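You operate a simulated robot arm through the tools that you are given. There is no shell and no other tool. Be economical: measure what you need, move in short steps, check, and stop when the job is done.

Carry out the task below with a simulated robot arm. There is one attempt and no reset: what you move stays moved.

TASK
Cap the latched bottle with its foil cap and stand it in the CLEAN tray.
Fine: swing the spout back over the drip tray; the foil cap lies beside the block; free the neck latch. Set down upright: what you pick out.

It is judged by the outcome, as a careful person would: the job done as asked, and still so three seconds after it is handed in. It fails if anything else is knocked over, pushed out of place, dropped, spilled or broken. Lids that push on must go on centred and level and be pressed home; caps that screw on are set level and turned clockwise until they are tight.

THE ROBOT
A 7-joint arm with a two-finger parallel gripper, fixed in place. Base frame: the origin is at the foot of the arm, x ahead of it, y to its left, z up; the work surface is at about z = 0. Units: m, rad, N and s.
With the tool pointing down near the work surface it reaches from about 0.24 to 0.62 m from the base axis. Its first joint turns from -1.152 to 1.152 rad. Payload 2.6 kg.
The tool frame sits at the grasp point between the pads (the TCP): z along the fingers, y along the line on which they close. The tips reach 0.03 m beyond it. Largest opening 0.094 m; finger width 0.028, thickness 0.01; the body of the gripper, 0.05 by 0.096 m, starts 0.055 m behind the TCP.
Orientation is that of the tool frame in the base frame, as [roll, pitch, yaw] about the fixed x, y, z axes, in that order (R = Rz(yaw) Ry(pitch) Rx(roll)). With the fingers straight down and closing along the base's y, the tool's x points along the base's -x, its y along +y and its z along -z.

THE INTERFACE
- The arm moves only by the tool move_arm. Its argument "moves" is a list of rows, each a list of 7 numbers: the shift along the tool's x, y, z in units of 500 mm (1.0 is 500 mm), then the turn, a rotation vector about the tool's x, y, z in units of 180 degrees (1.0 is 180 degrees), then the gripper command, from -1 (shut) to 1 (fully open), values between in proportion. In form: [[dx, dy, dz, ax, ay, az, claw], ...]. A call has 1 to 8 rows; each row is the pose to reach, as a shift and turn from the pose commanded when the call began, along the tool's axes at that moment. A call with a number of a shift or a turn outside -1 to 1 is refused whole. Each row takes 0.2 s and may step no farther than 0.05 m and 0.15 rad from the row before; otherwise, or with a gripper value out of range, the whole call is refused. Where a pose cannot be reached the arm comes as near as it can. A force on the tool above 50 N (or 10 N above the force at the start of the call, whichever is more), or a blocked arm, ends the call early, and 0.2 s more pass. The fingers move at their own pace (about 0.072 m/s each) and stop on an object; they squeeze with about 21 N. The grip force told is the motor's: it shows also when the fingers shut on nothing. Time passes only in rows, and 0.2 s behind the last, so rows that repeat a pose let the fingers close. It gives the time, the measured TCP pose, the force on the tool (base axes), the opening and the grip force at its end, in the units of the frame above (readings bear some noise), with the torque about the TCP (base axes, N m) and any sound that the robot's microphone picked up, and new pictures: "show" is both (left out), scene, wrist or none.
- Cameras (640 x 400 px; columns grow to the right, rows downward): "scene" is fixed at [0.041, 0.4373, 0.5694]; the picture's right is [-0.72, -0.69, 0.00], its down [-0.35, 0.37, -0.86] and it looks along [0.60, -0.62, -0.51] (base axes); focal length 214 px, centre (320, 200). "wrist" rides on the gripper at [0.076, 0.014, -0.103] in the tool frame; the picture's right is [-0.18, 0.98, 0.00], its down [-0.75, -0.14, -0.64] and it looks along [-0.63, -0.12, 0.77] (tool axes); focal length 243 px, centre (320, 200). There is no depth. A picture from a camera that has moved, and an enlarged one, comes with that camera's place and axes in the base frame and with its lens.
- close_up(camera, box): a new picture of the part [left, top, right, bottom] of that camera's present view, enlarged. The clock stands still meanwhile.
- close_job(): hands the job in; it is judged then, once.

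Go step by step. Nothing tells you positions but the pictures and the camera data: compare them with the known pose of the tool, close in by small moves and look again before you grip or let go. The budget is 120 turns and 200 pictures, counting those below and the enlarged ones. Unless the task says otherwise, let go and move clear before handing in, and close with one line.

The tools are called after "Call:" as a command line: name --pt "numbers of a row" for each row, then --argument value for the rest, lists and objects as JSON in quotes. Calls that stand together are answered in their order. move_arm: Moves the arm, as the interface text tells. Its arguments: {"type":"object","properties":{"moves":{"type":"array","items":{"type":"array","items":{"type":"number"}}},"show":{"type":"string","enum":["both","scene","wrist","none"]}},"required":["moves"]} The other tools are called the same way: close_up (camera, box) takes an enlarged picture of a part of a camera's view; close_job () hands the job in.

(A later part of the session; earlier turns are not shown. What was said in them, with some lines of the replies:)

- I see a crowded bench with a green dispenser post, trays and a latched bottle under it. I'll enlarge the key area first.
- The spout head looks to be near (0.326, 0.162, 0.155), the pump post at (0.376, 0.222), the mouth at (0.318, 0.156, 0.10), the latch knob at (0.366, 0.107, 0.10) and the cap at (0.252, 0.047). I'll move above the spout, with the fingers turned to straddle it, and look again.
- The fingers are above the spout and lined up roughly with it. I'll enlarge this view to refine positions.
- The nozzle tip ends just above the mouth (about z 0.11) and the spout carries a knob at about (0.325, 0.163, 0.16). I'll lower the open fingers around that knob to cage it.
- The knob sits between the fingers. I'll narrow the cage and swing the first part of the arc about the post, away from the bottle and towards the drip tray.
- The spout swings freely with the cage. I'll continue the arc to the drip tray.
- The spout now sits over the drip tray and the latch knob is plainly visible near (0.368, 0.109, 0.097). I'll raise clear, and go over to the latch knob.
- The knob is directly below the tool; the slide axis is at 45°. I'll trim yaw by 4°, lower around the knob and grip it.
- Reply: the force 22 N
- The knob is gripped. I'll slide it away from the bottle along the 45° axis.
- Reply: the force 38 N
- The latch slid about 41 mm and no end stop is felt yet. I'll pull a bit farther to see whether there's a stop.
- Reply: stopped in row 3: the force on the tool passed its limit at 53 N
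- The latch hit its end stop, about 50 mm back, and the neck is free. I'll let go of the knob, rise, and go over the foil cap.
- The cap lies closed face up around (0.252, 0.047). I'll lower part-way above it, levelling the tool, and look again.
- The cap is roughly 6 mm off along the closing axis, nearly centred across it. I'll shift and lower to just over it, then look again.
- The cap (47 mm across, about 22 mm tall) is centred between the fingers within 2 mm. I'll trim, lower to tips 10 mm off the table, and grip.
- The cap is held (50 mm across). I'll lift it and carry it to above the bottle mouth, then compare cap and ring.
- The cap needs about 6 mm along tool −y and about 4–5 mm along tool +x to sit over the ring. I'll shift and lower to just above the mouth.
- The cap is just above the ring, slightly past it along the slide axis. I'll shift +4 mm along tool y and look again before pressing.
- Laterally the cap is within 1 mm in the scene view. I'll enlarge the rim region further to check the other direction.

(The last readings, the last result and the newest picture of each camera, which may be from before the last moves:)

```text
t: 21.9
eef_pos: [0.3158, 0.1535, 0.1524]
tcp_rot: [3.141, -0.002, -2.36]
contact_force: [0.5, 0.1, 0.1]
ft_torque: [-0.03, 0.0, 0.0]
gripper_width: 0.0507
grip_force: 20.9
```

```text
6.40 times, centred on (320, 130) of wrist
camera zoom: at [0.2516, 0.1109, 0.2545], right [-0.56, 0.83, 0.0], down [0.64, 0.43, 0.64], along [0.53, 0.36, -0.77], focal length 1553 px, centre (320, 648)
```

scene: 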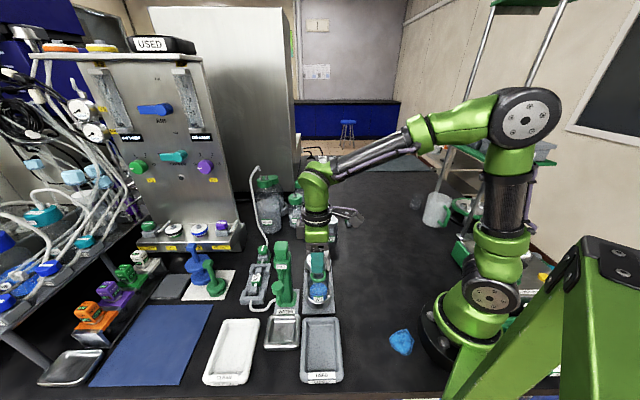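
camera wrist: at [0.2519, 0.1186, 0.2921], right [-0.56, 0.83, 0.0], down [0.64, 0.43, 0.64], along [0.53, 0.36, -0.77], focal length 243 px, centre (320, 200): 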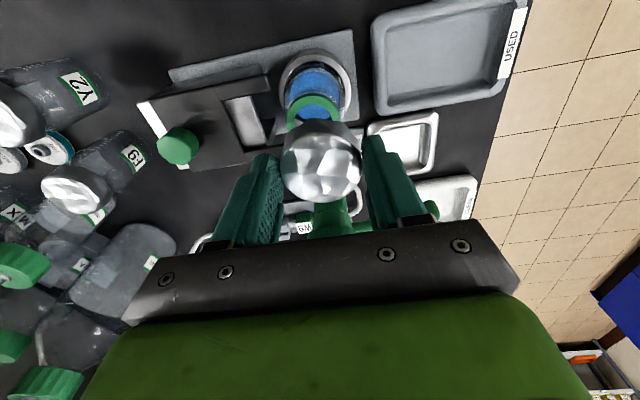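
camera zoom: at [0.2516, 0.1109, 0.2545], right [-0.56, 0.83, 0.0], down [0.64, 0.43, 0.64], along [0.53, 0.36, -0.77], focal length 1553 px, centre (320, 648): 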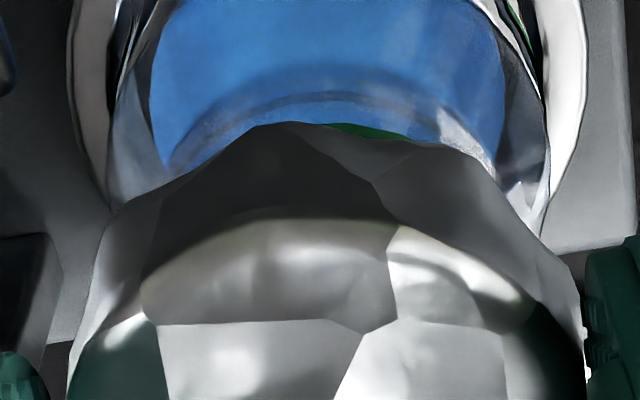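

Cap and bottle axes now agree within about 1 mm in both views. I'll lower the cap onto the neck in small steps.

Call:
move_arm --pt "0.001 0.001 0.006 0 0 0 -1" --pt "0.001 0.001 0.012 0 0 0 -1" --pt "0.001 0.001 0.018 0 0 0 -1" --pt "0.001 0.001 0.024 0 0 0 -1" --show "none"

Call:
close_up --camera "scene" --box '[290, 240, 350, 300]'

```text
t: 22.9
eef_pos: [0.3147, 0.1529, 0.1401]
tcp_rot: [3.141, -0.003, -2.36]
contact_force: [0.3, 0.0, 0.4]
ft_torque: [0.01, -0.03, -0.03]
gripper_width: 0.0505
grip_force: 21.0
```

```text
6.67 times, centred on (320, 270) of scene
camera zoom: at [0.041, 0.4372, 0.5694], right [-0.72, -0.69, 0.0], down [-0.35, 0.37, -0.86], along [0.6, -0.62, -0.51], focal length 1430 px, centre (320, -267)
```

zoom: 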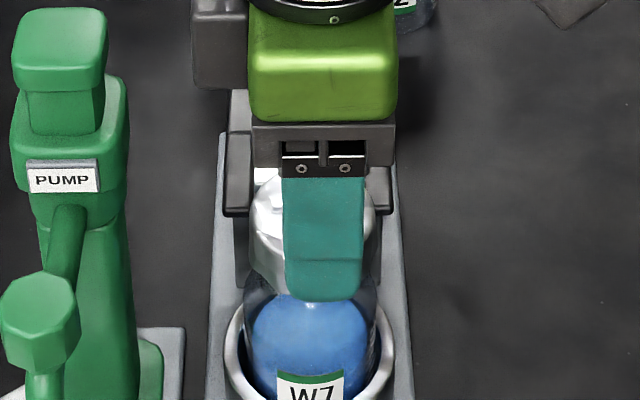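

No contact yet; the alignment still holds. I'll keep lowering.

Call:
move_arm --pt "-0.001 0 0.005 0 0 0 -1" --pt "-0.001 0 0.01 0 0 0 -1" --pt "-0.001 0 0.015 0 0 0 -1" --pt "-0.001 0 0.02 0 0 0 -1" --pt "-0.001 0 0.025 0 0 0 -1" --pt "-0.001 0 0.03 0 0 0 -1" --show "none"

Call:
close_up --camera "scene" --box '[290, 240, 350, 300]'

Call:
close_up --camera "wrist" --box '[220, 70, 420, 210]'

```text
t: 24.3
eef_pos: [0.3173, 0.1531, 0.1261]
tcp_rot: [-3.141, 0.002, -2.36]
contact_force: [-1.1, 0.7, 25.2]
ft_torque: [0.17, -0.06, -0.02]
gripper_width: 0.051
grip_force: 20.7
heard: snap
```

```text
6.67 times, centred on (320, 270) of scene
camera zoom: at [0.0409, 0.4372, 0.5694], right [-0.72, -0.69, 0.0], down [-0.35, 0.37, -0.86], along [0.6, -0.62, -0.51], focal length 1430 px, centre (320, -267)
```

zoom: 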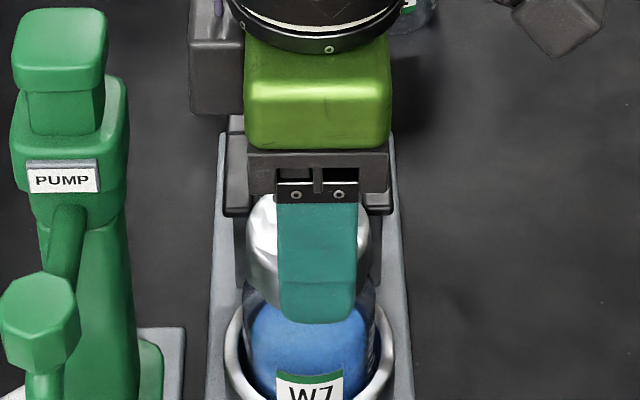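

```text
2.86 times, centred on (320, 140) of wrist
camera zoom: at [0.251, 0.1111, 0.2291], right [-0.56, 0.83, 0.0], down [0.63, 0.43, 0.64], along [0.53, 0.36, -0.77], focal length 693 px, centre (320, 371)
```

zoom: 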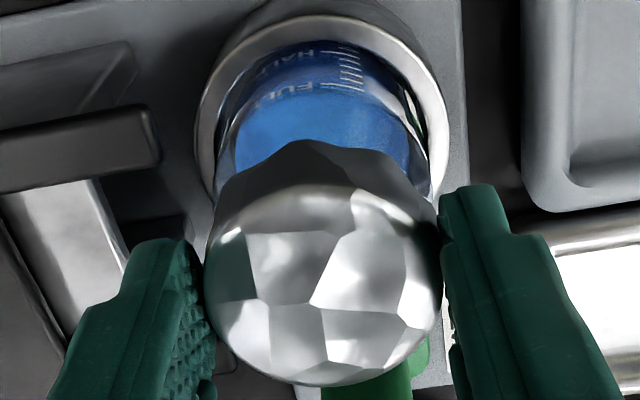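

A snap was heard, so the cap went on. I'll press a touch more to confirm it's home.

Call:
move_arm --pt "0 0 0.003 0 0 0 -1" --pt "0 0 0.006 0 0 0 -1" --pt "0 0 0.006 0 0 0 -1" --pt "0 0 0 0 0 0 -1" --show "none"

```text
t: 25.3
eef_pos: [0.3131, 0.1508, 0.1238]
tcp_rot: [3.138, -0.011, -2.362]
contact_force: [-0.2, -0.5, -0.2]
ft_torque: [0.0, -0.01, 0.02]
gripper_width: 0.0507
grip_force: 21.1
heard: snap
```

A second snap came. I'll press once more and check for a firm stop.

Call:
move_arm --pt "0 0 0.004 0 0 0 -1" --pt "0 0 0.008 0 0 0 -1" --pt "0 0 0.012 0 0 0 -1" --show "none"

Call:
close_up --camera "scene" --box '[290, 240, 350, 300]'

Call:
close_up --camera "wrist" --box '[220, 70, 420, 210]'

```text
t: 26.1
eef_pos: [0.3162, 0.1536, 0.1181]
tcp_rot: [-3.14, 0.004, -2.359]
contact_force: [-2.7, -3.6, 24.1]
ft_torque: [0.01, -0.04, -0.01]
gripper_width: 0.0508
grip_force: 21.4
```

```text
6.67 times, centred on (320, 270) of scene
camera zoom: at [0.0409, 0.4372, 0.5694], right [-0.72, -0.69, 0.0], down [-0.35, 0.37, -0.86], along [0.6, -0.62, -0.51], focal length 1430 px, centre (320, -267)
```

zoom: 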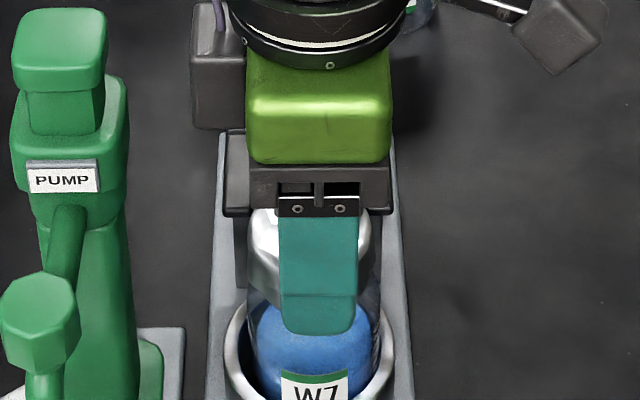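

```text
2.86 times, centred on (320, 140) of wrist
camera zoom: at [0.2509, 0.1106, 0.2217], right [-0.56, 0.83, 0.0], down [0.63, 0.43, 0.64], along [0.53, 0.36, -0.77], focal length 693 px, centre (320, 371)
```

zoom: 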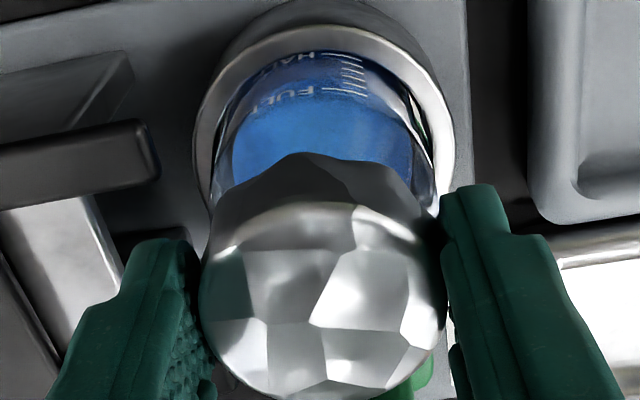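

The fingers now slip on the cap, which suggests it's bottomed. I'll release, rise and inspect the seating.

Call:
move_arm --pt "0 0 -0.006 0 0 0 -1" --pt "0 0 -0.006 0 0 0 0.4" --pt "0 0 -0.006 0 0 0 0.4" --pt "0 0 -0.08 0 0 0 0.4" --pt "0 0 -0.16 0 0 0 0.4" --pt "0 0 -0.22 0 0 0 0.4" --show "none"

Call:
close_up --camera "scene" --box '[290, 240, 350, 300]'

Call:
close_up --camera "wrist" --box '[220, 0, 420, 140]'

```text
t: 27.5
eef_pos: [0.3146, 0.1547, 0.2251]
tcp_rot: [3.14, -0.004, -2.361]
contact_force: [0.2, -0.5, 0.8]
ft_torque: [0.0, -0.04, 0.0]
gripper_width: 0.0656
grip_force: 0.1
heard: snap
```

```text
6.67 times, centred on (320, 270) of scene
camera zoom: at [0.041, 0.4373, 0.5694], right [-0.72, -0.69, 0.0], down [-0.35, 0.37, -0.86], along [0.6, -0.62, -0.51], focal length 1430 px, centre (320, -267)
```

zoom: 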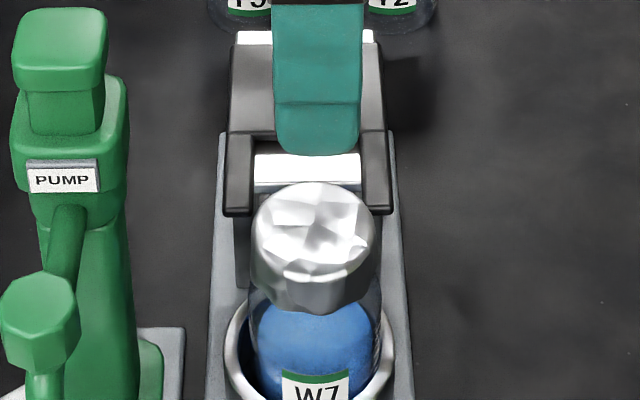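

```text
2.86 times, centred on (320, 70) of wrist
camera zoom: at [0.251, 0.1117, 0.3287], right [-0.56, 0.83, 0.0], down [0.64, 0.43, 0.64], along [0.53, 0.36, -0.77], focal length 693 px, centre (320, 571)
```

zoom: 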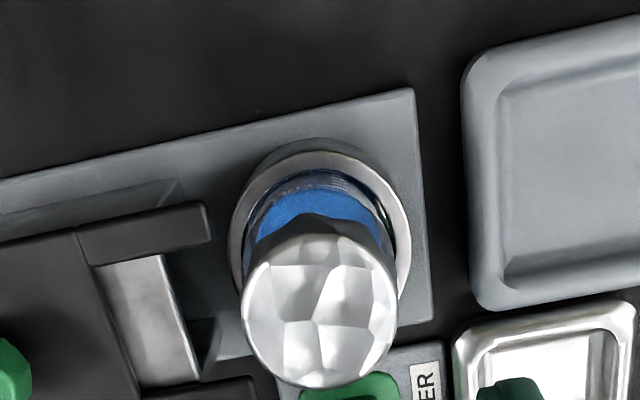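

There was another snap on letting go, so I can't be sure the cap is fully home. I'll close the fingers and press straight down on the centre of its top.

Call:
move_arm --pt "-0.001 0.002 0 0 0 0 -1" --pt "-0.001 0.002 0 0 0 0 -1" --pt "-0.001 0.002 0 0 0 0 -1" --pt "-0.001 0.002 0.07 0 0 0 -1" --pt "-0.001 0.002 0.14 0 0 0 -1" --pt "-0.001 0.002 0.148 0 0 0 -1" --show "none"

Call:
close_up --camera "scene" --box '[290, 240, 350, 300]'

Call:
close_up --camera "wrist" --box '[220, 70, 420, 210]'

```text
t: 28.9
eef_pos: [0.3158, 0.153, 0.1535]
tcp_rot: [3.141, -0.001, -2.36]
contact_force: [-0.5, -0.4, 0.1]
ft_torque: [0.0, 0.03, -0.02]
gripper_width: 0.0
grip_force: 20.9
```

```text
6.67 times, centred on (320, 270) of scene
camera zoom: at [0.041, 0.4373, 0.5694], right [-0.72, -0.69, 0.0], down [-0.35, 0.37, -0.86], along [0.6, -0.62, -0.51], focal length 1430 px, centre (320, -267)
```

zoom: 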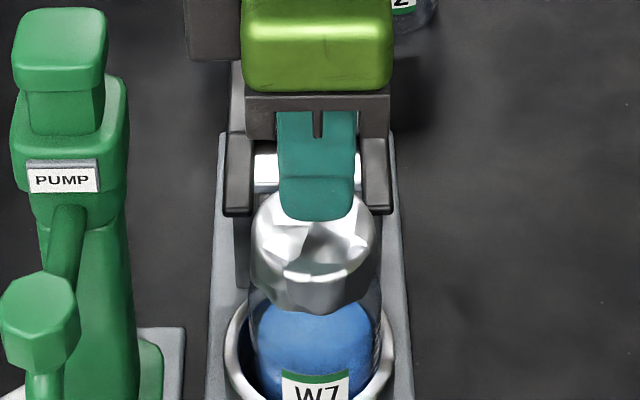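

```text
2.86 times, centred on (320, 140) of wrist
camera zoom: at [0.2511, 0.1114, 0.2562], right [-0.56, 0.83, 0.0], down [0.64, 0.43, 0.64], along [0.53, 0.36, -0.77], focal length 693 px, centre (320, 371)
```

zoom: 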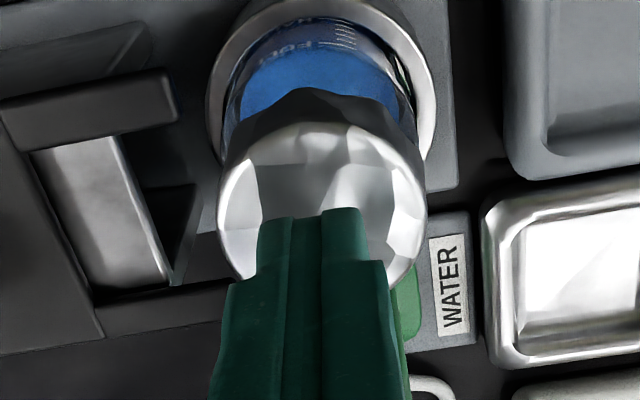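

The fingertips are above the cap centre. I'll press down slowly.

Call:
move_arm --pt "0.002 0 0.008 0 0 0 -1" --pt "0.002 0 0.016 0 0 0 -1" --pt "0.002 0 0.022 0 0 0 -1" --pt "0.002 0 0.028 0 0 0 -1" --pt "0.002 0 0.033 0 0 0 -1" --pt "0.002 0 0.038 0 0 0 -1" --pt "0.002 0 0.042 0 0 0 -1" --show "none"

Call:
close_up --camera "scene" --box '[290, 240, 350, 300]'

```text
t: 30.3
eef_pos: [0.3158, 0.1534, 0.1402]
tcp_rot: [-3.138, 0.004, -2.362]
contact_force: [-4.3, -1.6, 11.4]
ft_torque: [-0.15, 0.18, -0.01]
gripper_width: 0.0
grip_force: 21.1
stopped in row 6: the force on the tool passed its limit at 56 N (the readings are from after the stop); the commanded pose is now the measured one
```

```text
6.67 times, centred on (320, 270) of scene
camera zoom: at [0.041, 0.4372, 0.5694], right [-0.72, -0.69, 0.0], down [-0.35, 0.37, -0.86], along [0.6, -0.62, -0.51], focal length 1430 px, centre (320, -267)
```

zoom: 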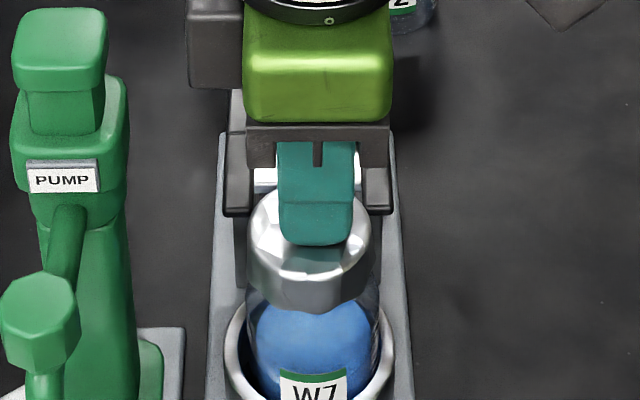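

The cap takes 56 N with no give and no snap, so it's home and level. I'll rise, turn 90° so the fingers close across the block, open, and line up on the bottle body.

Call:
move_arm --pt "0 0 -0.08 0 0 0 -1" --pt "0 0 -0.16 0 0 0.045 0.3" --pt "0 0 -0.2 0 0 0.09 0.9" --pt "0 0 -0.2 0 0 0.135 0.9" --pt "0 0 -0.2 0 0 0.18 0.9" --pt "0 0 -0.2 0 0 0.225 0.9" --pt "0 0 -0.2 0 0 0.27 0.9" --show "none"

Call:
move_arm --pt "0 0 0 0 0 0.046 0.9" --pt "0 0 0 0 0 0.092 0.9" --pt "0 0 0 0 0 0.138 0.9" --pt "0 0 0 0 0 0.184 0.9" --pt "0 0 0 0 0 0.23 0.9" --pt "0 0 0 0 0 0.23 0.9"

Call:
close_up --camera "wrist" --box '[200, 40, 440, 190]'

Call:
close_up --camera "scene" --box '[270, 230, 370, 310]'

```text
t: 31.9
eef_pos: [0.3145, 0.154, 0.2397]
tcp_rot: [3.138, 0.003, 3.071]
contact_force: [0.2, 0.0, 0.0]
ft_torque: [0.0, -0.05, 0.02]
gripper_width: 0.0893
grip_force: 0.0
```

```text
t: 33.3
eef_pos: [0.314, 0.1535, 0.2389]
tcp_rot: [3.138, 0.0, 2.346]
contact_force: [-0.1, 0.1, -0.3]
ft_torque: [-0.03, 0.02, 0.01]
gripper_width: 0.0893
grip_force: 0.0
camera wrist: at [0.2706, 0.2194, 0.3422], right [0.83, 0.56, 0.0], down [0.43, -0.64, 0.64], along [0.36, -0.53, -0.77], focal length 243 px, centre (320, 200)
```

scene: 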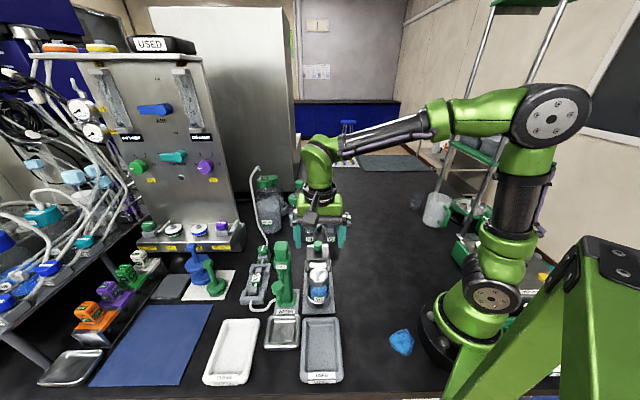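
wrist: 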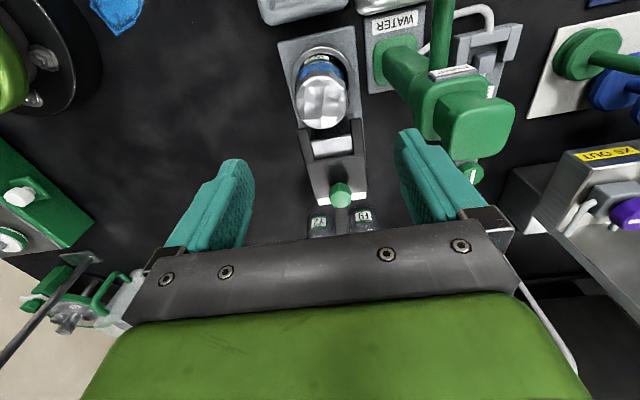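

```text
2.67 times, centred on (320, 115) of wrist
camera zoom: at [0.2706, 0.2194, 0.3422], right [0.83, 0.56, 0.0], down [0.43, -0.64, 0.64], along [0.36, -0.53, -0.77], focal length 647 px, centre (320, 427)
```

zoom: 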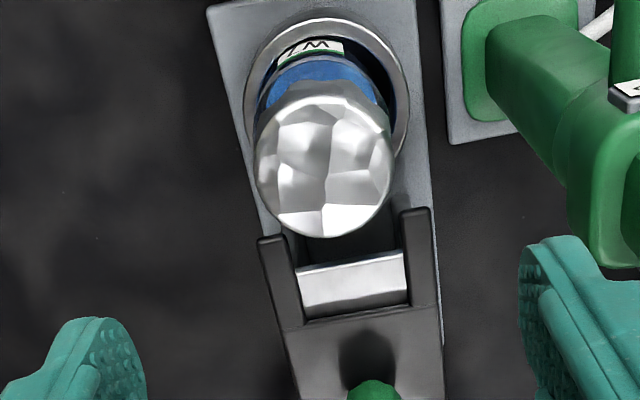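

```text
5.00 times, centred on (320, 270) of scene
camera zoom: at [0.041, 0.4373, 0.5694], right [-0.72, -0.69, 0.0], down [-0.35, 0.37, -0.86], along [0.6, -0.62, -0.51], focal length 1072 px, centre (320, -150)
```

zoom: 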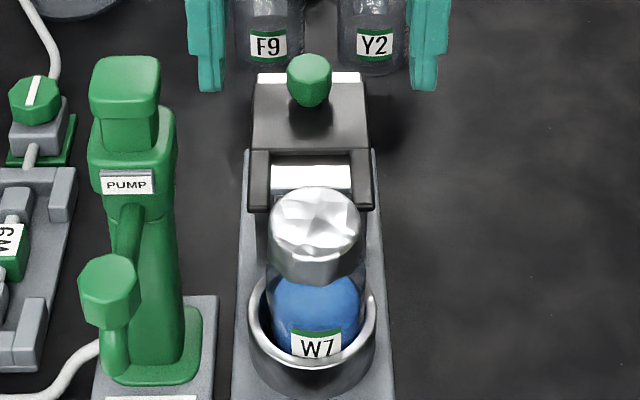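

The tool is centred over the bottle within 2 mm. I'll lower with fingers open, either side of the body, then look before going to grip height.

Call:
move_arm --pt "0.003 0.004 0.08 0 0 0.003 0.9" --pt "0.003 0.004 0.16 0 0 0.003 0.9" --pt "0.003 0.004 0.22 0 0 0.003 0.9" --pt "0.003 0.004 0.27 0 0 0.003 0.9" --show "none"

Call:
close_up --camera "scene" --box '[270, 230, 370, 310]'

Call:
close_up --camera "wrist" --box '[180, 50, 460, 225]'

```text
t: 34.3
eef_pos: [0.3151, 0.159, 0.1022]
tcp_rot: [3.137, 0.001, 2.34]
contact_force: [0.0, 0.6, 0.7]
ft_torque: [-0.02, -0.01, 0.05]
gripper_width: 0.0892
grip_force: 0.0
```

```text
5.00 times, centred on (320, 270) of scene
camera zoom: at [0.041, 0.4372, 0.5694], right [-0.72, -0.69, 0.0], down [-0.35, 0.37, -0.86], along [0.6, -0.62, -0.51], focal length 1072 px, centre (320, -150)
```

zoom: 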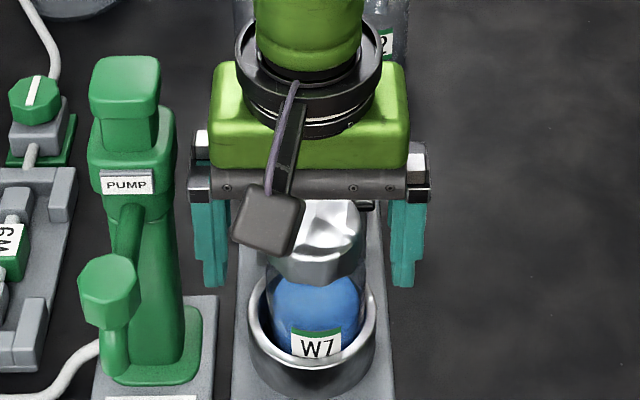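

```text
2.29 times, centred on (320, 138) of wrist
camera zoom: at [0.2719, 0.2256, 0.2049], right [0.83, 0.55, 0.0], down [0.42, -0.64, 0.64], along [0.36, -0.53, -0.77], focal length 555 px, centre (320, 343)
```

zoom: 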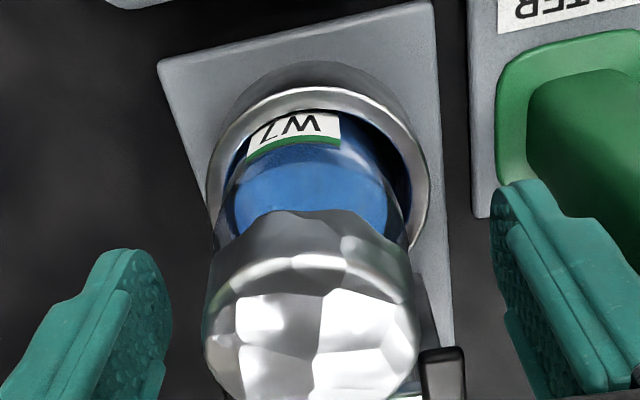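

Clearance to the pump is a bit thin with the fingers this wide; I'll narrow the opening to 70 mm, trim 2 mm, and go down to grip height.

Call:
move_arm --pt "0.003 -0.0045 0 0.001 0 0 0.5" --pt "0.003 -0.0045 0 0.001 0 0 0.5" --pt "0.003 -0.0045 0.02 0.001 0 0 0.5" --pt "0.003 -0.0045 0.04 0.001 0 0 0.5" --pt "0.003 -0.0045 0.06 0.001 0 0 0.5" --pt "0.003 -0.0045 0.066 0.001 0 0 0.5" --show "none"

Call:
close_up --camera "scene" --box '[270, 230, 370, 310]'

Call:
close_up --camera "wrist" --box '[180, 50, 460, 225]'

```text
t: 35.7
eef_pos: [0.313, 0.1579, 0.0722]
tcp_rot: [3.141, 0.002, 2.34]
contact_force: [-0.9, -0.5, 0.8]
ft_torque: [0.03, -0.01, 0.01]
gripper_width: 0.0705
grip_force: 0.0
```

```text
5.00 times, centred on (320, 270) of scene
camera zoom: at [0.041, 0.4373, 0.5694], right [-0.72, -0.69, 0.0], down [-0.35, 0.37, -0.86], along [0.6, -0.62, -0.51], focal length 1072 px, centre (320, -150)
```

zoom: 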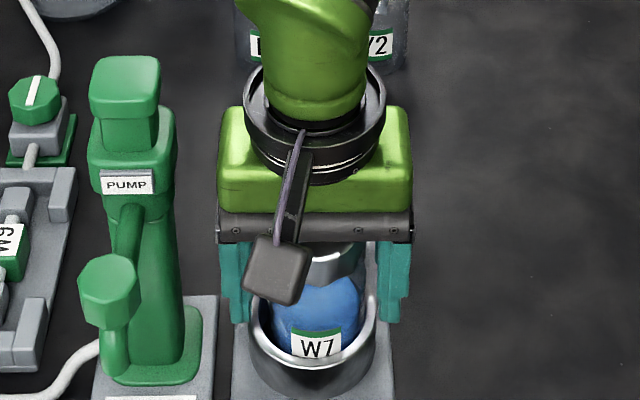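

```text
2.29 times, centred on (320, 138) of wrist
camera zoom: at [0.2699, 0.2235, 0.1745], right [0.83, 0.55, 0.0], down [0.42, -0.64, 0.64], along [0.36, -0.54, -0.77], focal length 555 px, centre (320, 343)
```

zoom: 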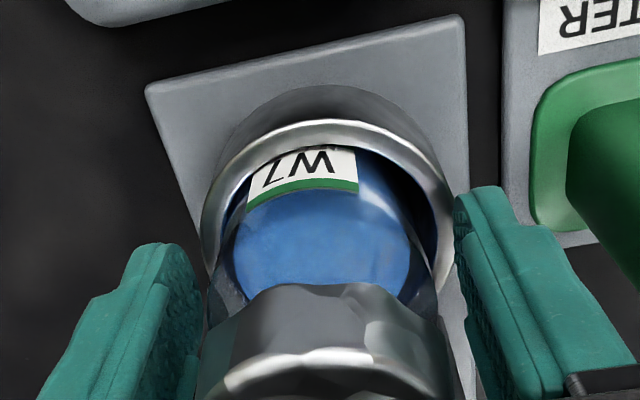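

The fingers straddle the body and clear the cup rim. I'll close on the body.

Call:
move_arm --pt "0 0 0.004 0 0 0 0.3" --pt "0 0 0.004 0 0 0 0" --pt "0 0 0.004 0 0 0 -1" --pt "0 0 0.004 0 0 0 -1" --show "none"

Call:
close_up --camera "wrist" --box '[180, 50, 460, 225]'

```text
t: 36.7
eef_pos: [0.3135, 0.1566, 0.0682]
tcp_rot: [-3.14, 0.003, 2.34]
contact_force: [-2.7, -0.5, 5.4]
ft_torque: [-0.02, 0.02, -0.04]
gripper_width: 0.0565
grip_force: 20.9
```

```text
2.29 times, centred on (320, 138) of wrist
camera zoom: at [0.2702, 0.2231, 0.1719], right [0.83, 0.55, 0.0], down [0.42, -0.64, 0.64], along [0.36, -0.54, -0.77], focal length 555 px, centre (320, 343)
```

zoom: 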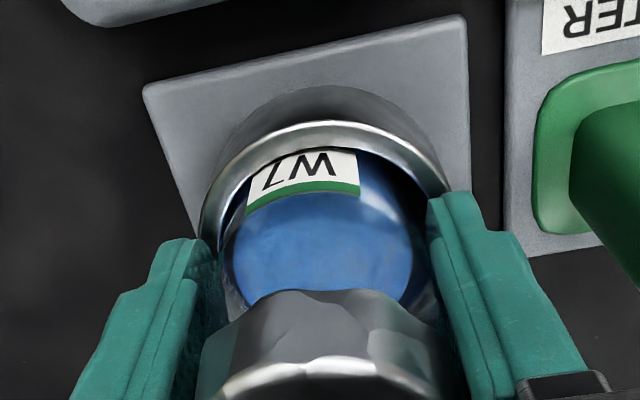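

The body is gripped at 56.5 mm. I'll lift it straight up slowly.

Call:
move_arm --pt "0 0 -0.02 0 0 0 -1" --pt "0 0 -0.04 0 0 0 -1" --pt "0 0 -0.07 0 0 0 -1" --pt "0 0 -0.11 0 0 0 -1" --pt "0 0 -0.15 0 0 0 -1" --pt "0 0 -0.19 0 0 0 -1" --show "wrist"

Call:
close_up --camera "scene" --box '[260, 200, 380, 310]'

```text
t: 38.1
eef_pos: [0.3111, 0.1567, 0.1638]
tcp_rot: [3.141, 0.001, 2.341]
contact_force: [-0.7, 0.4, -1.5]
ft_torque: [0.0, -0.01, 0.0]
gripper_width: 0.0552
grip_force: 20.7
camera wrist: at [0.2677, 0.2217, 0.267], right [0.83, 0.55, 0.0], down [0.42, -0.64, 0.64], along [0.36, -0.54, -0.77], focal length 243 px, centre (320, 200)
```

wrist: 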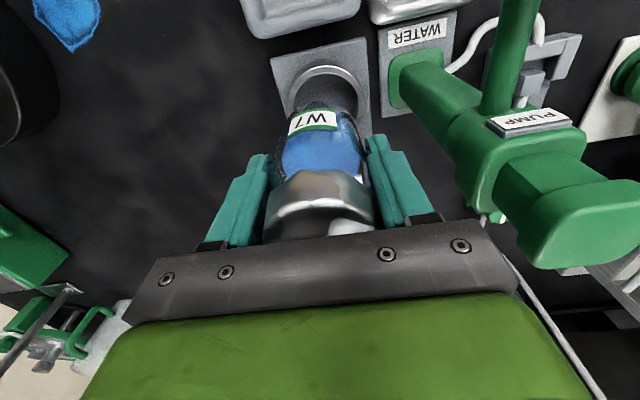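

```text
3.64 times, centred on (320, 255) of scene
camera zoom: at [0.041, 0.4373, 0.5694], right [-0.72, -0.69, 0.0], down [-0.35, 0.37, -0.86], along [0.6, -0.62, -0.51], focal length 780 px, centre (320, 0)
```

zoom: 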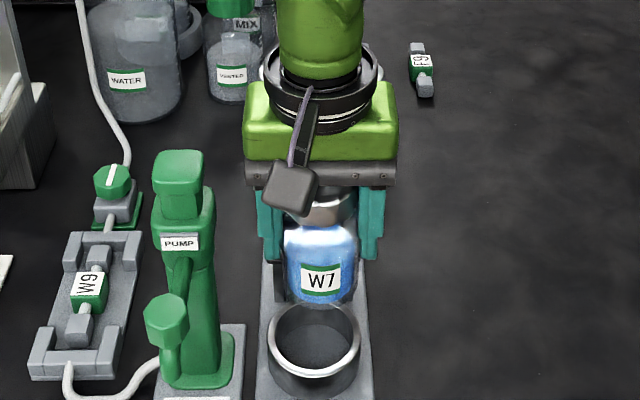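

The bottle is clear of its cup and hangs upright. I'll raise it above the pump and carry it over to the CLEAN tray near (0.365, 0.394).

Call:
move_arm --pt "0 0 -0.08 0 0 0 -1" --pt "0 0 -0.16 0 0 0 -1" --pt "0 0 -0.24 0 0 0 -1" --show "none"

Call:
move_arm --pt "0.038 0.058 0 0 0 0 -1" --pt "0.076 0.116 0 0 0 0 -1" --pt "0.114 0.174 0 0 0 0 -1" --pt "0.152 0.233 0 0 0 0 -1" --pt "0.19 0.291 0 0 0 0 -1" --pt "0.228 0.349 0 0 0 0 -1" --pt "0.265 0.407 0 0 0 0 -1" --pt "0.265 0.407 0 0 0 0 -1"

Call:
close_up --camera "scene" --box '[180, 220, 340, 400]'

```text
t: 38.9
eef_pos: [0.3115, 0.1587, 0.2843]
tcp_rot: [3.14, 0.001, 2.341]
contact_force: [0.1, 0.0, -1.4]
ft_torque: [0.0, 0.03, -0.02]
gripper_width: 0.0552
grip_force: 21.1
```

```text
t: 40.7
eef_pos: [0.3668, 0.3932, 0.2833]
tcp_rot: [-3.141, 0.001, 2.341]
contact_force: [-0.2, 0.8, -2.2]
ft_torque: [-0.02, -0.01, 0.04]
gripper_width: 0.0555
grip_force: 20.9
camera wrist: at [0.3236, 0.4598, 0.3864], right [0.83, 0.55, 0.0], down [0.42, -0.64, 0.64], along [0.36, -0.54, -0.77], focal length 243 px, centre (320, 200)
```

scene: 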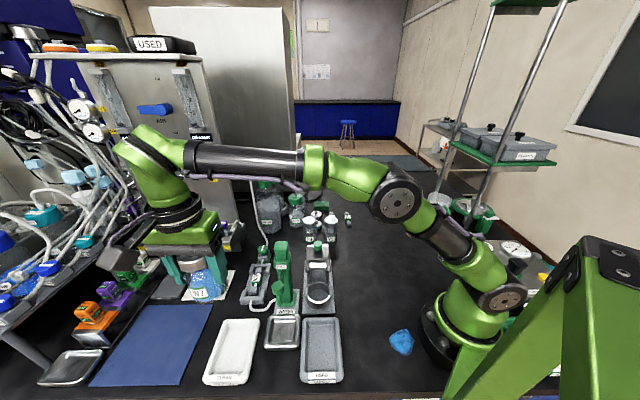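
wrist: 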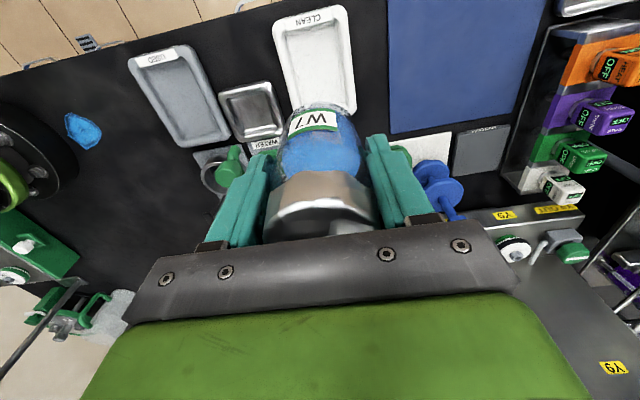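

```text
2.22 times, centred on (260, 310) of scene
camera zoom: at [0.041, 0.4373, 0.5694], right [-0.72, -0.69, 0.0], down [-0.35, 0.37, -0.86], along [0.6, -0.62, -0.51], focal length 477 px, centre (453, -44)
```

zoom: 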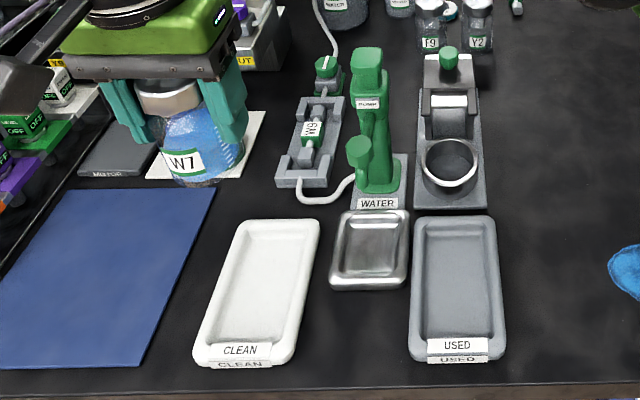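

The bottle hangs over the tray, whose centre I get at about (0.365, 0.397). I'll lower it near the floor and look.

Call:
move_arm --pt "0.006 0.002 0.08 0 0 0 -1" --pt "0.006 0.002 0.16 0 0 0 -1" --pt "0.006 0.002 0.24 0 0 0 -1" --pt "0.006 0.002 0.31 0 0 0 -1" --pt "0.006 0.002 0.37 0 0 0 -1" --pt "0.006 0.002 0.37 0 0 0 -1"

Call:
close_up --camera "scene" --box '[180, 270, 320, 400]'

```text
t: 42.1
eef_pos: [0.3677, 0.3942, 0.101]
tcp_rot: [-3.141, 0.003, 2.341]
contact_force: [-0.3, 0.6, -2.6]
ft_torque: [0.02, -0.03, 0.02]
gripper_width: 0.0553
grip_force: 21.4
camera wrist: at [0.3233, 0.4598, 0.2032], right [0.83, 0.55, 0.0], down [0.42, -0.64, 0.64], along [0.36, -0.54, -0.77], focal length 243 px, centre (320, 200)
```

scene: 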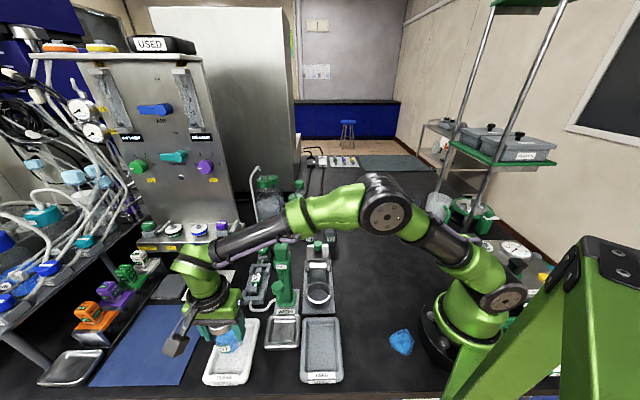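
wrist: 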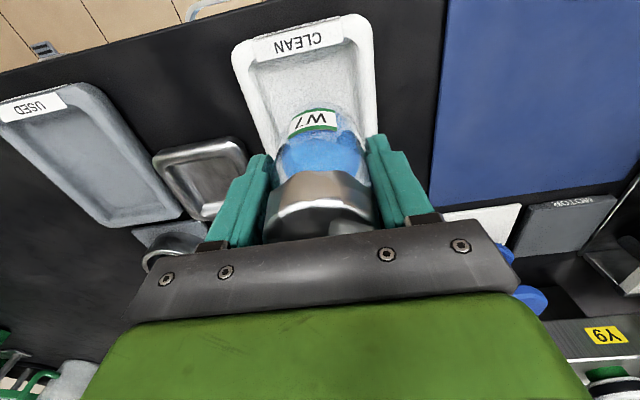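

```text
3.08 times, centred on (250, 335) of scene
camera zoom: at [0.041, 0.4373, 0.5694], right [-0.72, -0.69, 0.0], down [-0.35, 0.37, -0.86], along [0.6, -0.62, -0.51], focal length 660 px, centre (535, -215)
```

zoom: 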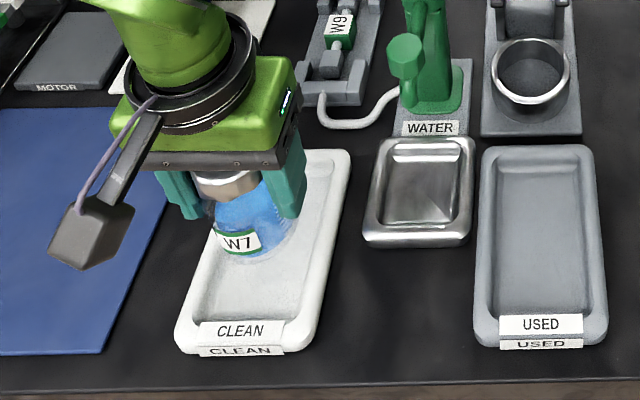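

The bottle is over the tray floor, with plenty of margin. I'll shift 3 mm and lower slowly till contact.

Call:
move_arm --pt "0 -0.006 0.02 0 0 0 -1" --pt "0 -0.006 0.036 0 0 0 -1" --pt "0 -0.006 0.046 0 0 0 -1" --pt "0 -0.006 0.052 0 0 0 -1" --pt "0 -0.006 0.058 0 0 0 -1" --show "none"

Call:
close_up --camera "scene" --box '[200, 310, 290, 390]'

```text
t: 43.3
eef_pos: [0.3634, 0.3928, 0.0719]
tcp_rot: [3.139, 0.001, 2.341]
contact_force: [-3.4, -4.7, 12.0]
ft_torque: [-0.46, 0.26, 0.02]
gripper_width: 0.0552
grip_force: 20.6
```

```text
5.00 times, centred on (245, 350) of scene
camera zoom: at [0.041, 0.4372, 0.5694], right [-0.72, -0.69, 0.0], down [-0.35, 0.37, -0.86], along [0.6, -0.62, -0.51], focal length 1072 px, centre (695, -550)
```

zoom: 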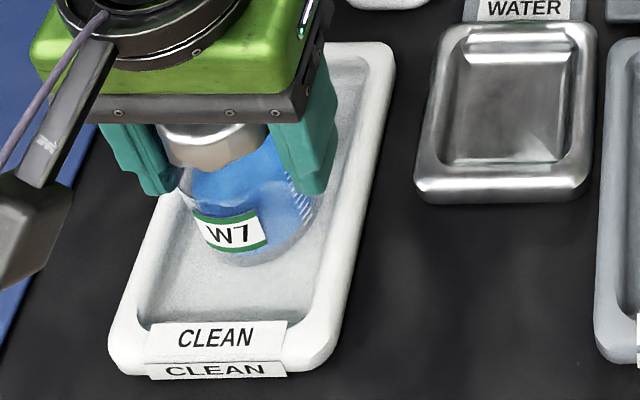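

There is contact at 12 N with some side force. I'll look closely at the base before letting go.

Call:
close_up --camera "scene" --box '[215, 335, 275, 375]'

Call:
close_up --camera "wrist" --box '[200, 0, 420, 200]'

```text
10.00 times, centred on (245, 355) of scene
camera zoom: at [0.041, 0.4372, 0.5694], right [-0.72, -0.69, 0.0], down [-0.35, 0.37, -0.86], along [0.6, -0.62, -0.51], focal length 2145 px, centre (1070, -1350)
```

zoom: 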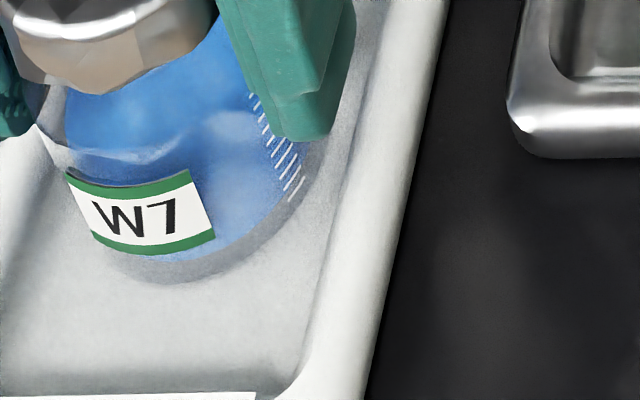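

```text
2.00 times, centred on (310, 100) of wrist
camera zoom: at [0.3204, 0.4598, 0.1746], right [0.83, 0.55, 0.0], down [0.42, -0.64, 0.64], along [0.36, -0.54, -0.77], focal length 485 px, centre (340, 400)
```

zoom: 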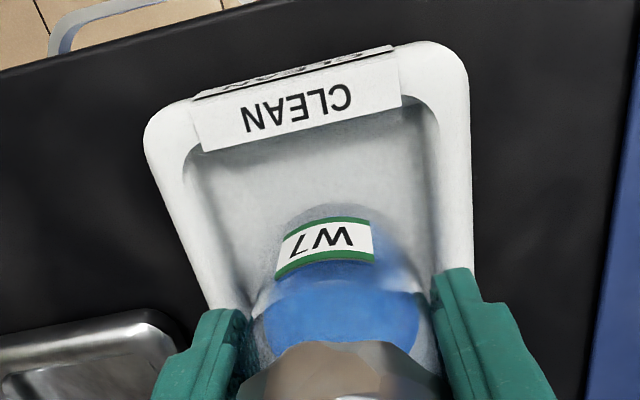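

The base rests on the tray floor, near mid-width. I'll ease the pressure a little and check.

Call:
move_arm --pt "0 0 -0.0015 0 0 0 -1" --pt "0 0 -0.002 0 0 0 -1" --show "none"

```text
t: 43.9
eef_pos: [0.3642, 0.3946, 0.0721]
tcp_rot: [3.141, 0.003, 2.339]
contact_force: [-3.0, -6.7, 19.4]
ft_torque: [-0.37, 0.21, -0.01]
gripper_width: 0.0552
grip_force: 20.9
```

Still pressing, so I'll ease up another millimetre.

Call:
move_arm --pt "0 0 -0.002 0 0 0 -1" --pt "0 0 -0.003 0 0 0 -1" --pt "0 0 -0.003 0 0 0 -1" --show "none"

```text
t: 44.7
eef_pos: [0.3622, 0.3936, 0.0709]
tcp_rot: [-3.141, 0.001, 2.341]
contact_force: [0.3, 1.0, 1.5]
ft_torque: [0.12, -0.14, 0.01]
gripper_width: 0.0553
grip_force: 21.3
```

Now it only just rests on the floor. I'll open the fingers and look before rising.

Call:
move_arm --pt "0 0 0 0 0 0 0.3" --pt "0 0 0 0 0 0 0.5" --pt "0 0 0 0 0 0 0.5" --show "none"

Call:
close_up --camera "scene" --box '[200, 310, 290, 390]'

Call:
close_up --camera "wrist" --box '[180, 0, 460, 220]'

```text
t: 45.5
eef_pos: [0.3643, 0.3936, 0.073]
tcp_rot: [3.141, 0.001, 2.341]
contact_force: [0.4, -0.6, -0.6]
ft_torque: [-0.02, -0.02, -0.05]
gripper_width: 0.0706
grip_force: 0.1
```

```text
5.00 times, centred on (245, 350) of scene
camera zoom: at [0.041, 0.4373, 0.5694], right [-0.72, -0.69, 0.0], down [-0.35, 0.37, -0.86], along [0.6, -0.62, -0.51], focal length 1072 px, centre (695, -550)
```

zoom: 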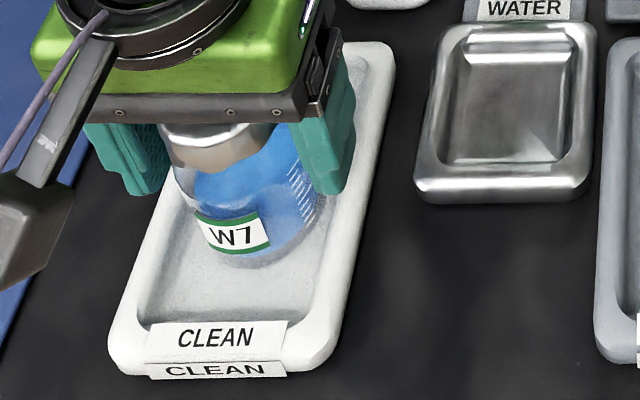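

```text
1.82 times, centred on (320, 110) of wrist
camera zoom: at [0.3197, 0.4595, 0.1753], right [0.83, 0.55, 0.0], down [0.42, -0.64, 0.64], along [0.36, -0.54, -0.77], focal length 441 px, centre (320, 364)
```

zoom: 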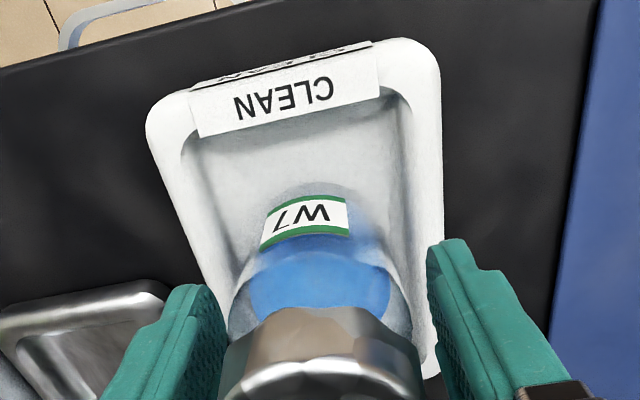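

The bottle stands free and upright. I'll open a bit more, then rise straight up clear.

Call:
move_arm --pt "0 0 0 0 0 0 0.8" --pt "0 0 -0.02 0 0 0 0.8" --pt "0 0 -0.06 0 0 0 0.8" --pt "0 0 -0.12 0 0 0 0.8" --pt "0 0 -0.2 0 0 0 0.8" --pt "0 0 -0.28 0 0 0 0.8" --pt "0 0 -0.36 0 0 0 0.8"

Call:
close_up --camera "scene" --box '[190, 300, 290, 390]'

Call:
close_up --camera "scene" --box '[230, 210, 390, 350]'

Call:
close_up --camera "wrist" --box '[200, 0, 440, 150]'

```text
t: 47.1
eef_pos: [0.3638, 0.3925, 0.2532]
tcp_rot: [-3.139, 0.004, 2.341]
contact_force: [-0.8, -0.1, -0.6]
ft_torque: [0.02, 0.0, 0.0]
gripper_width: 0.0848
grip_force: 0.1
camera wrist: at [0.3199, 0.4589, 0.3567], right [0.83, 0.55, 0.0], down [0.42, -0.64, 0.64], along [0.35, -0.54, -0.77], focal length 243 px, centre (320, 200)
```

scene: 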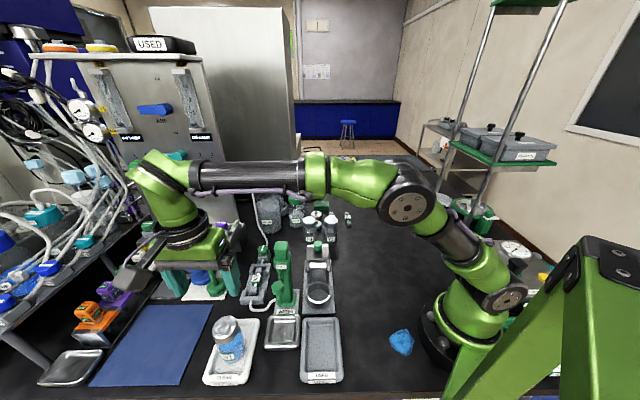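
wrist: 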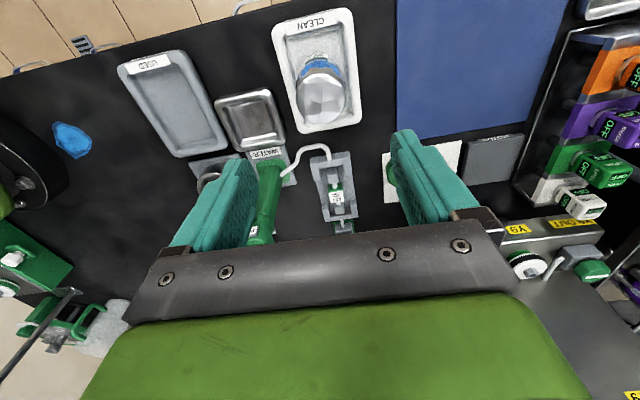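

```text
4.44 times, centred on (240, 345) of scene
camera zoom: at [0.041, 0.4372, 0.5694], right [-0.72, -0.69, 0.0], down [-0.35, 0.37, -0.86], along [0.6, -0.62, -0.51], focal length 953 px, centre (676, -444)
```

zoom: 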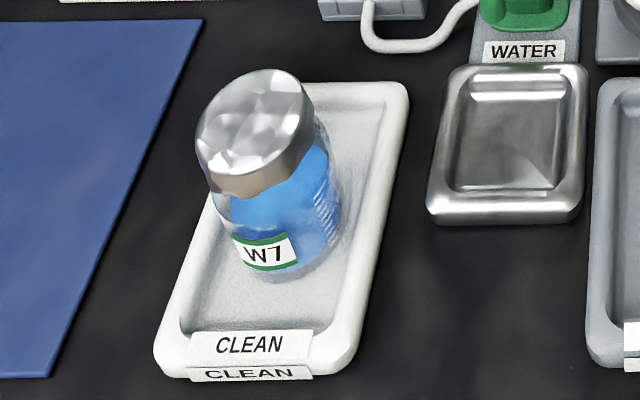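

```text
2.86 times, centred on (310, 280) of scene
camera zoom: at [0.041, 0.4372, 0.5694], right [-0.72, -0.69, 0.0], down [-0.35, 0.37, -0.86], along [0.6, -0.62, -0.51], focal length 613 px, centre (349, -29)
```

zoom: 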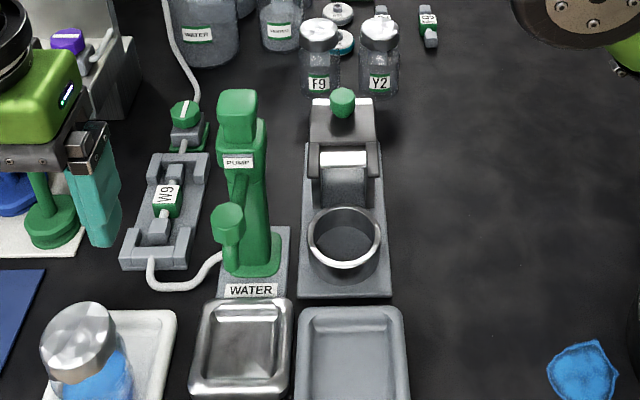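

```text
2.67 times, centred on (320, 75) of wrist
camera zoom: at [0.3199, 0.4589, 0.3567], right [0.83, 0.55, 0.0], down [0.42, -0.64, 0.64], along [0.35, -0.54, -0.77], focal length 647 px, centre (320, 533)
```

zoom: 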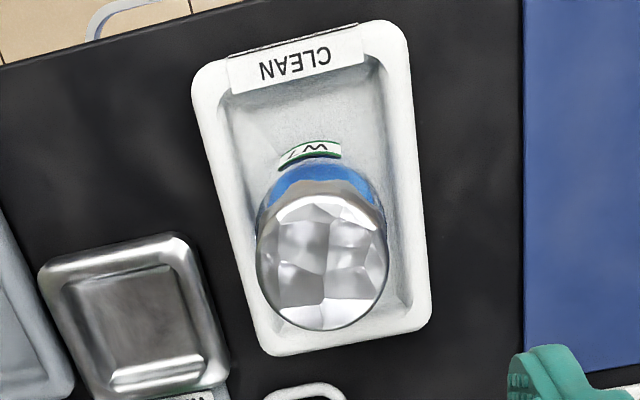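

The bottle stands upright in CLEAN, with the spout over the drip tray and everything else in place. One last close look at the cap's seating.

Call:
close_up --camera "scene" --box '[212, 310, 257, 368]'

Call:
close_up --camera "scene" --box '[298, 208, 348, 248]'

```text
6.90 times, centred on (234, 339) of scene
camera zoom: at [0.041, 0.4372, 0.5694], right [-0.72, -0.69, 0.0], down [-0.35, 0.37, -0.86], along [0.6, -0.62, -0.51], focal length 1479 px, centre (910, -759)
```

zoom: 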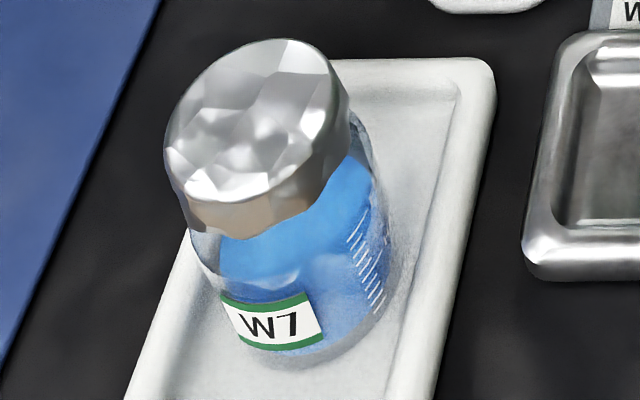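

```text
10.00 times, centred on (323, 228) of scene
camera zoom: at [0.041, 0.4372, 0.5694], right [-0.72, -0.69, 0.0], down [-0.35, 0.37, -0.86], along [0.6, -0.62, -0.51], focal length 2145 px, centre (290, -80)
```

zoom: 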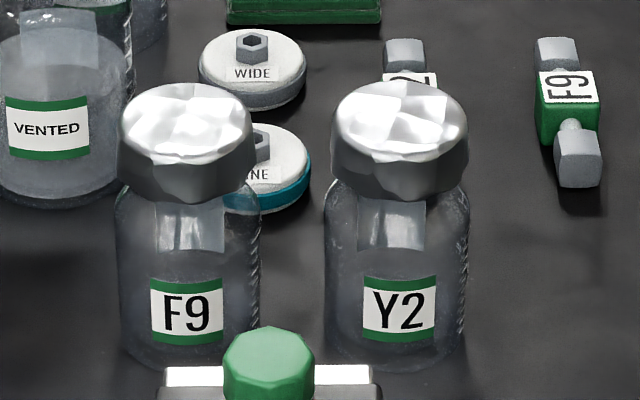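

The cap sits level and down to the shoulder, like those on F9 and Y2, and the gripper is clear, so I'm handing the job in.

Call:
close_job

```text
The job is handed in.
```

Bottle W7 is capped and standing upright in the CLEAN tray; the spout is back over the drip tray, the neck latch is free, and I saw nothing else disturbed.
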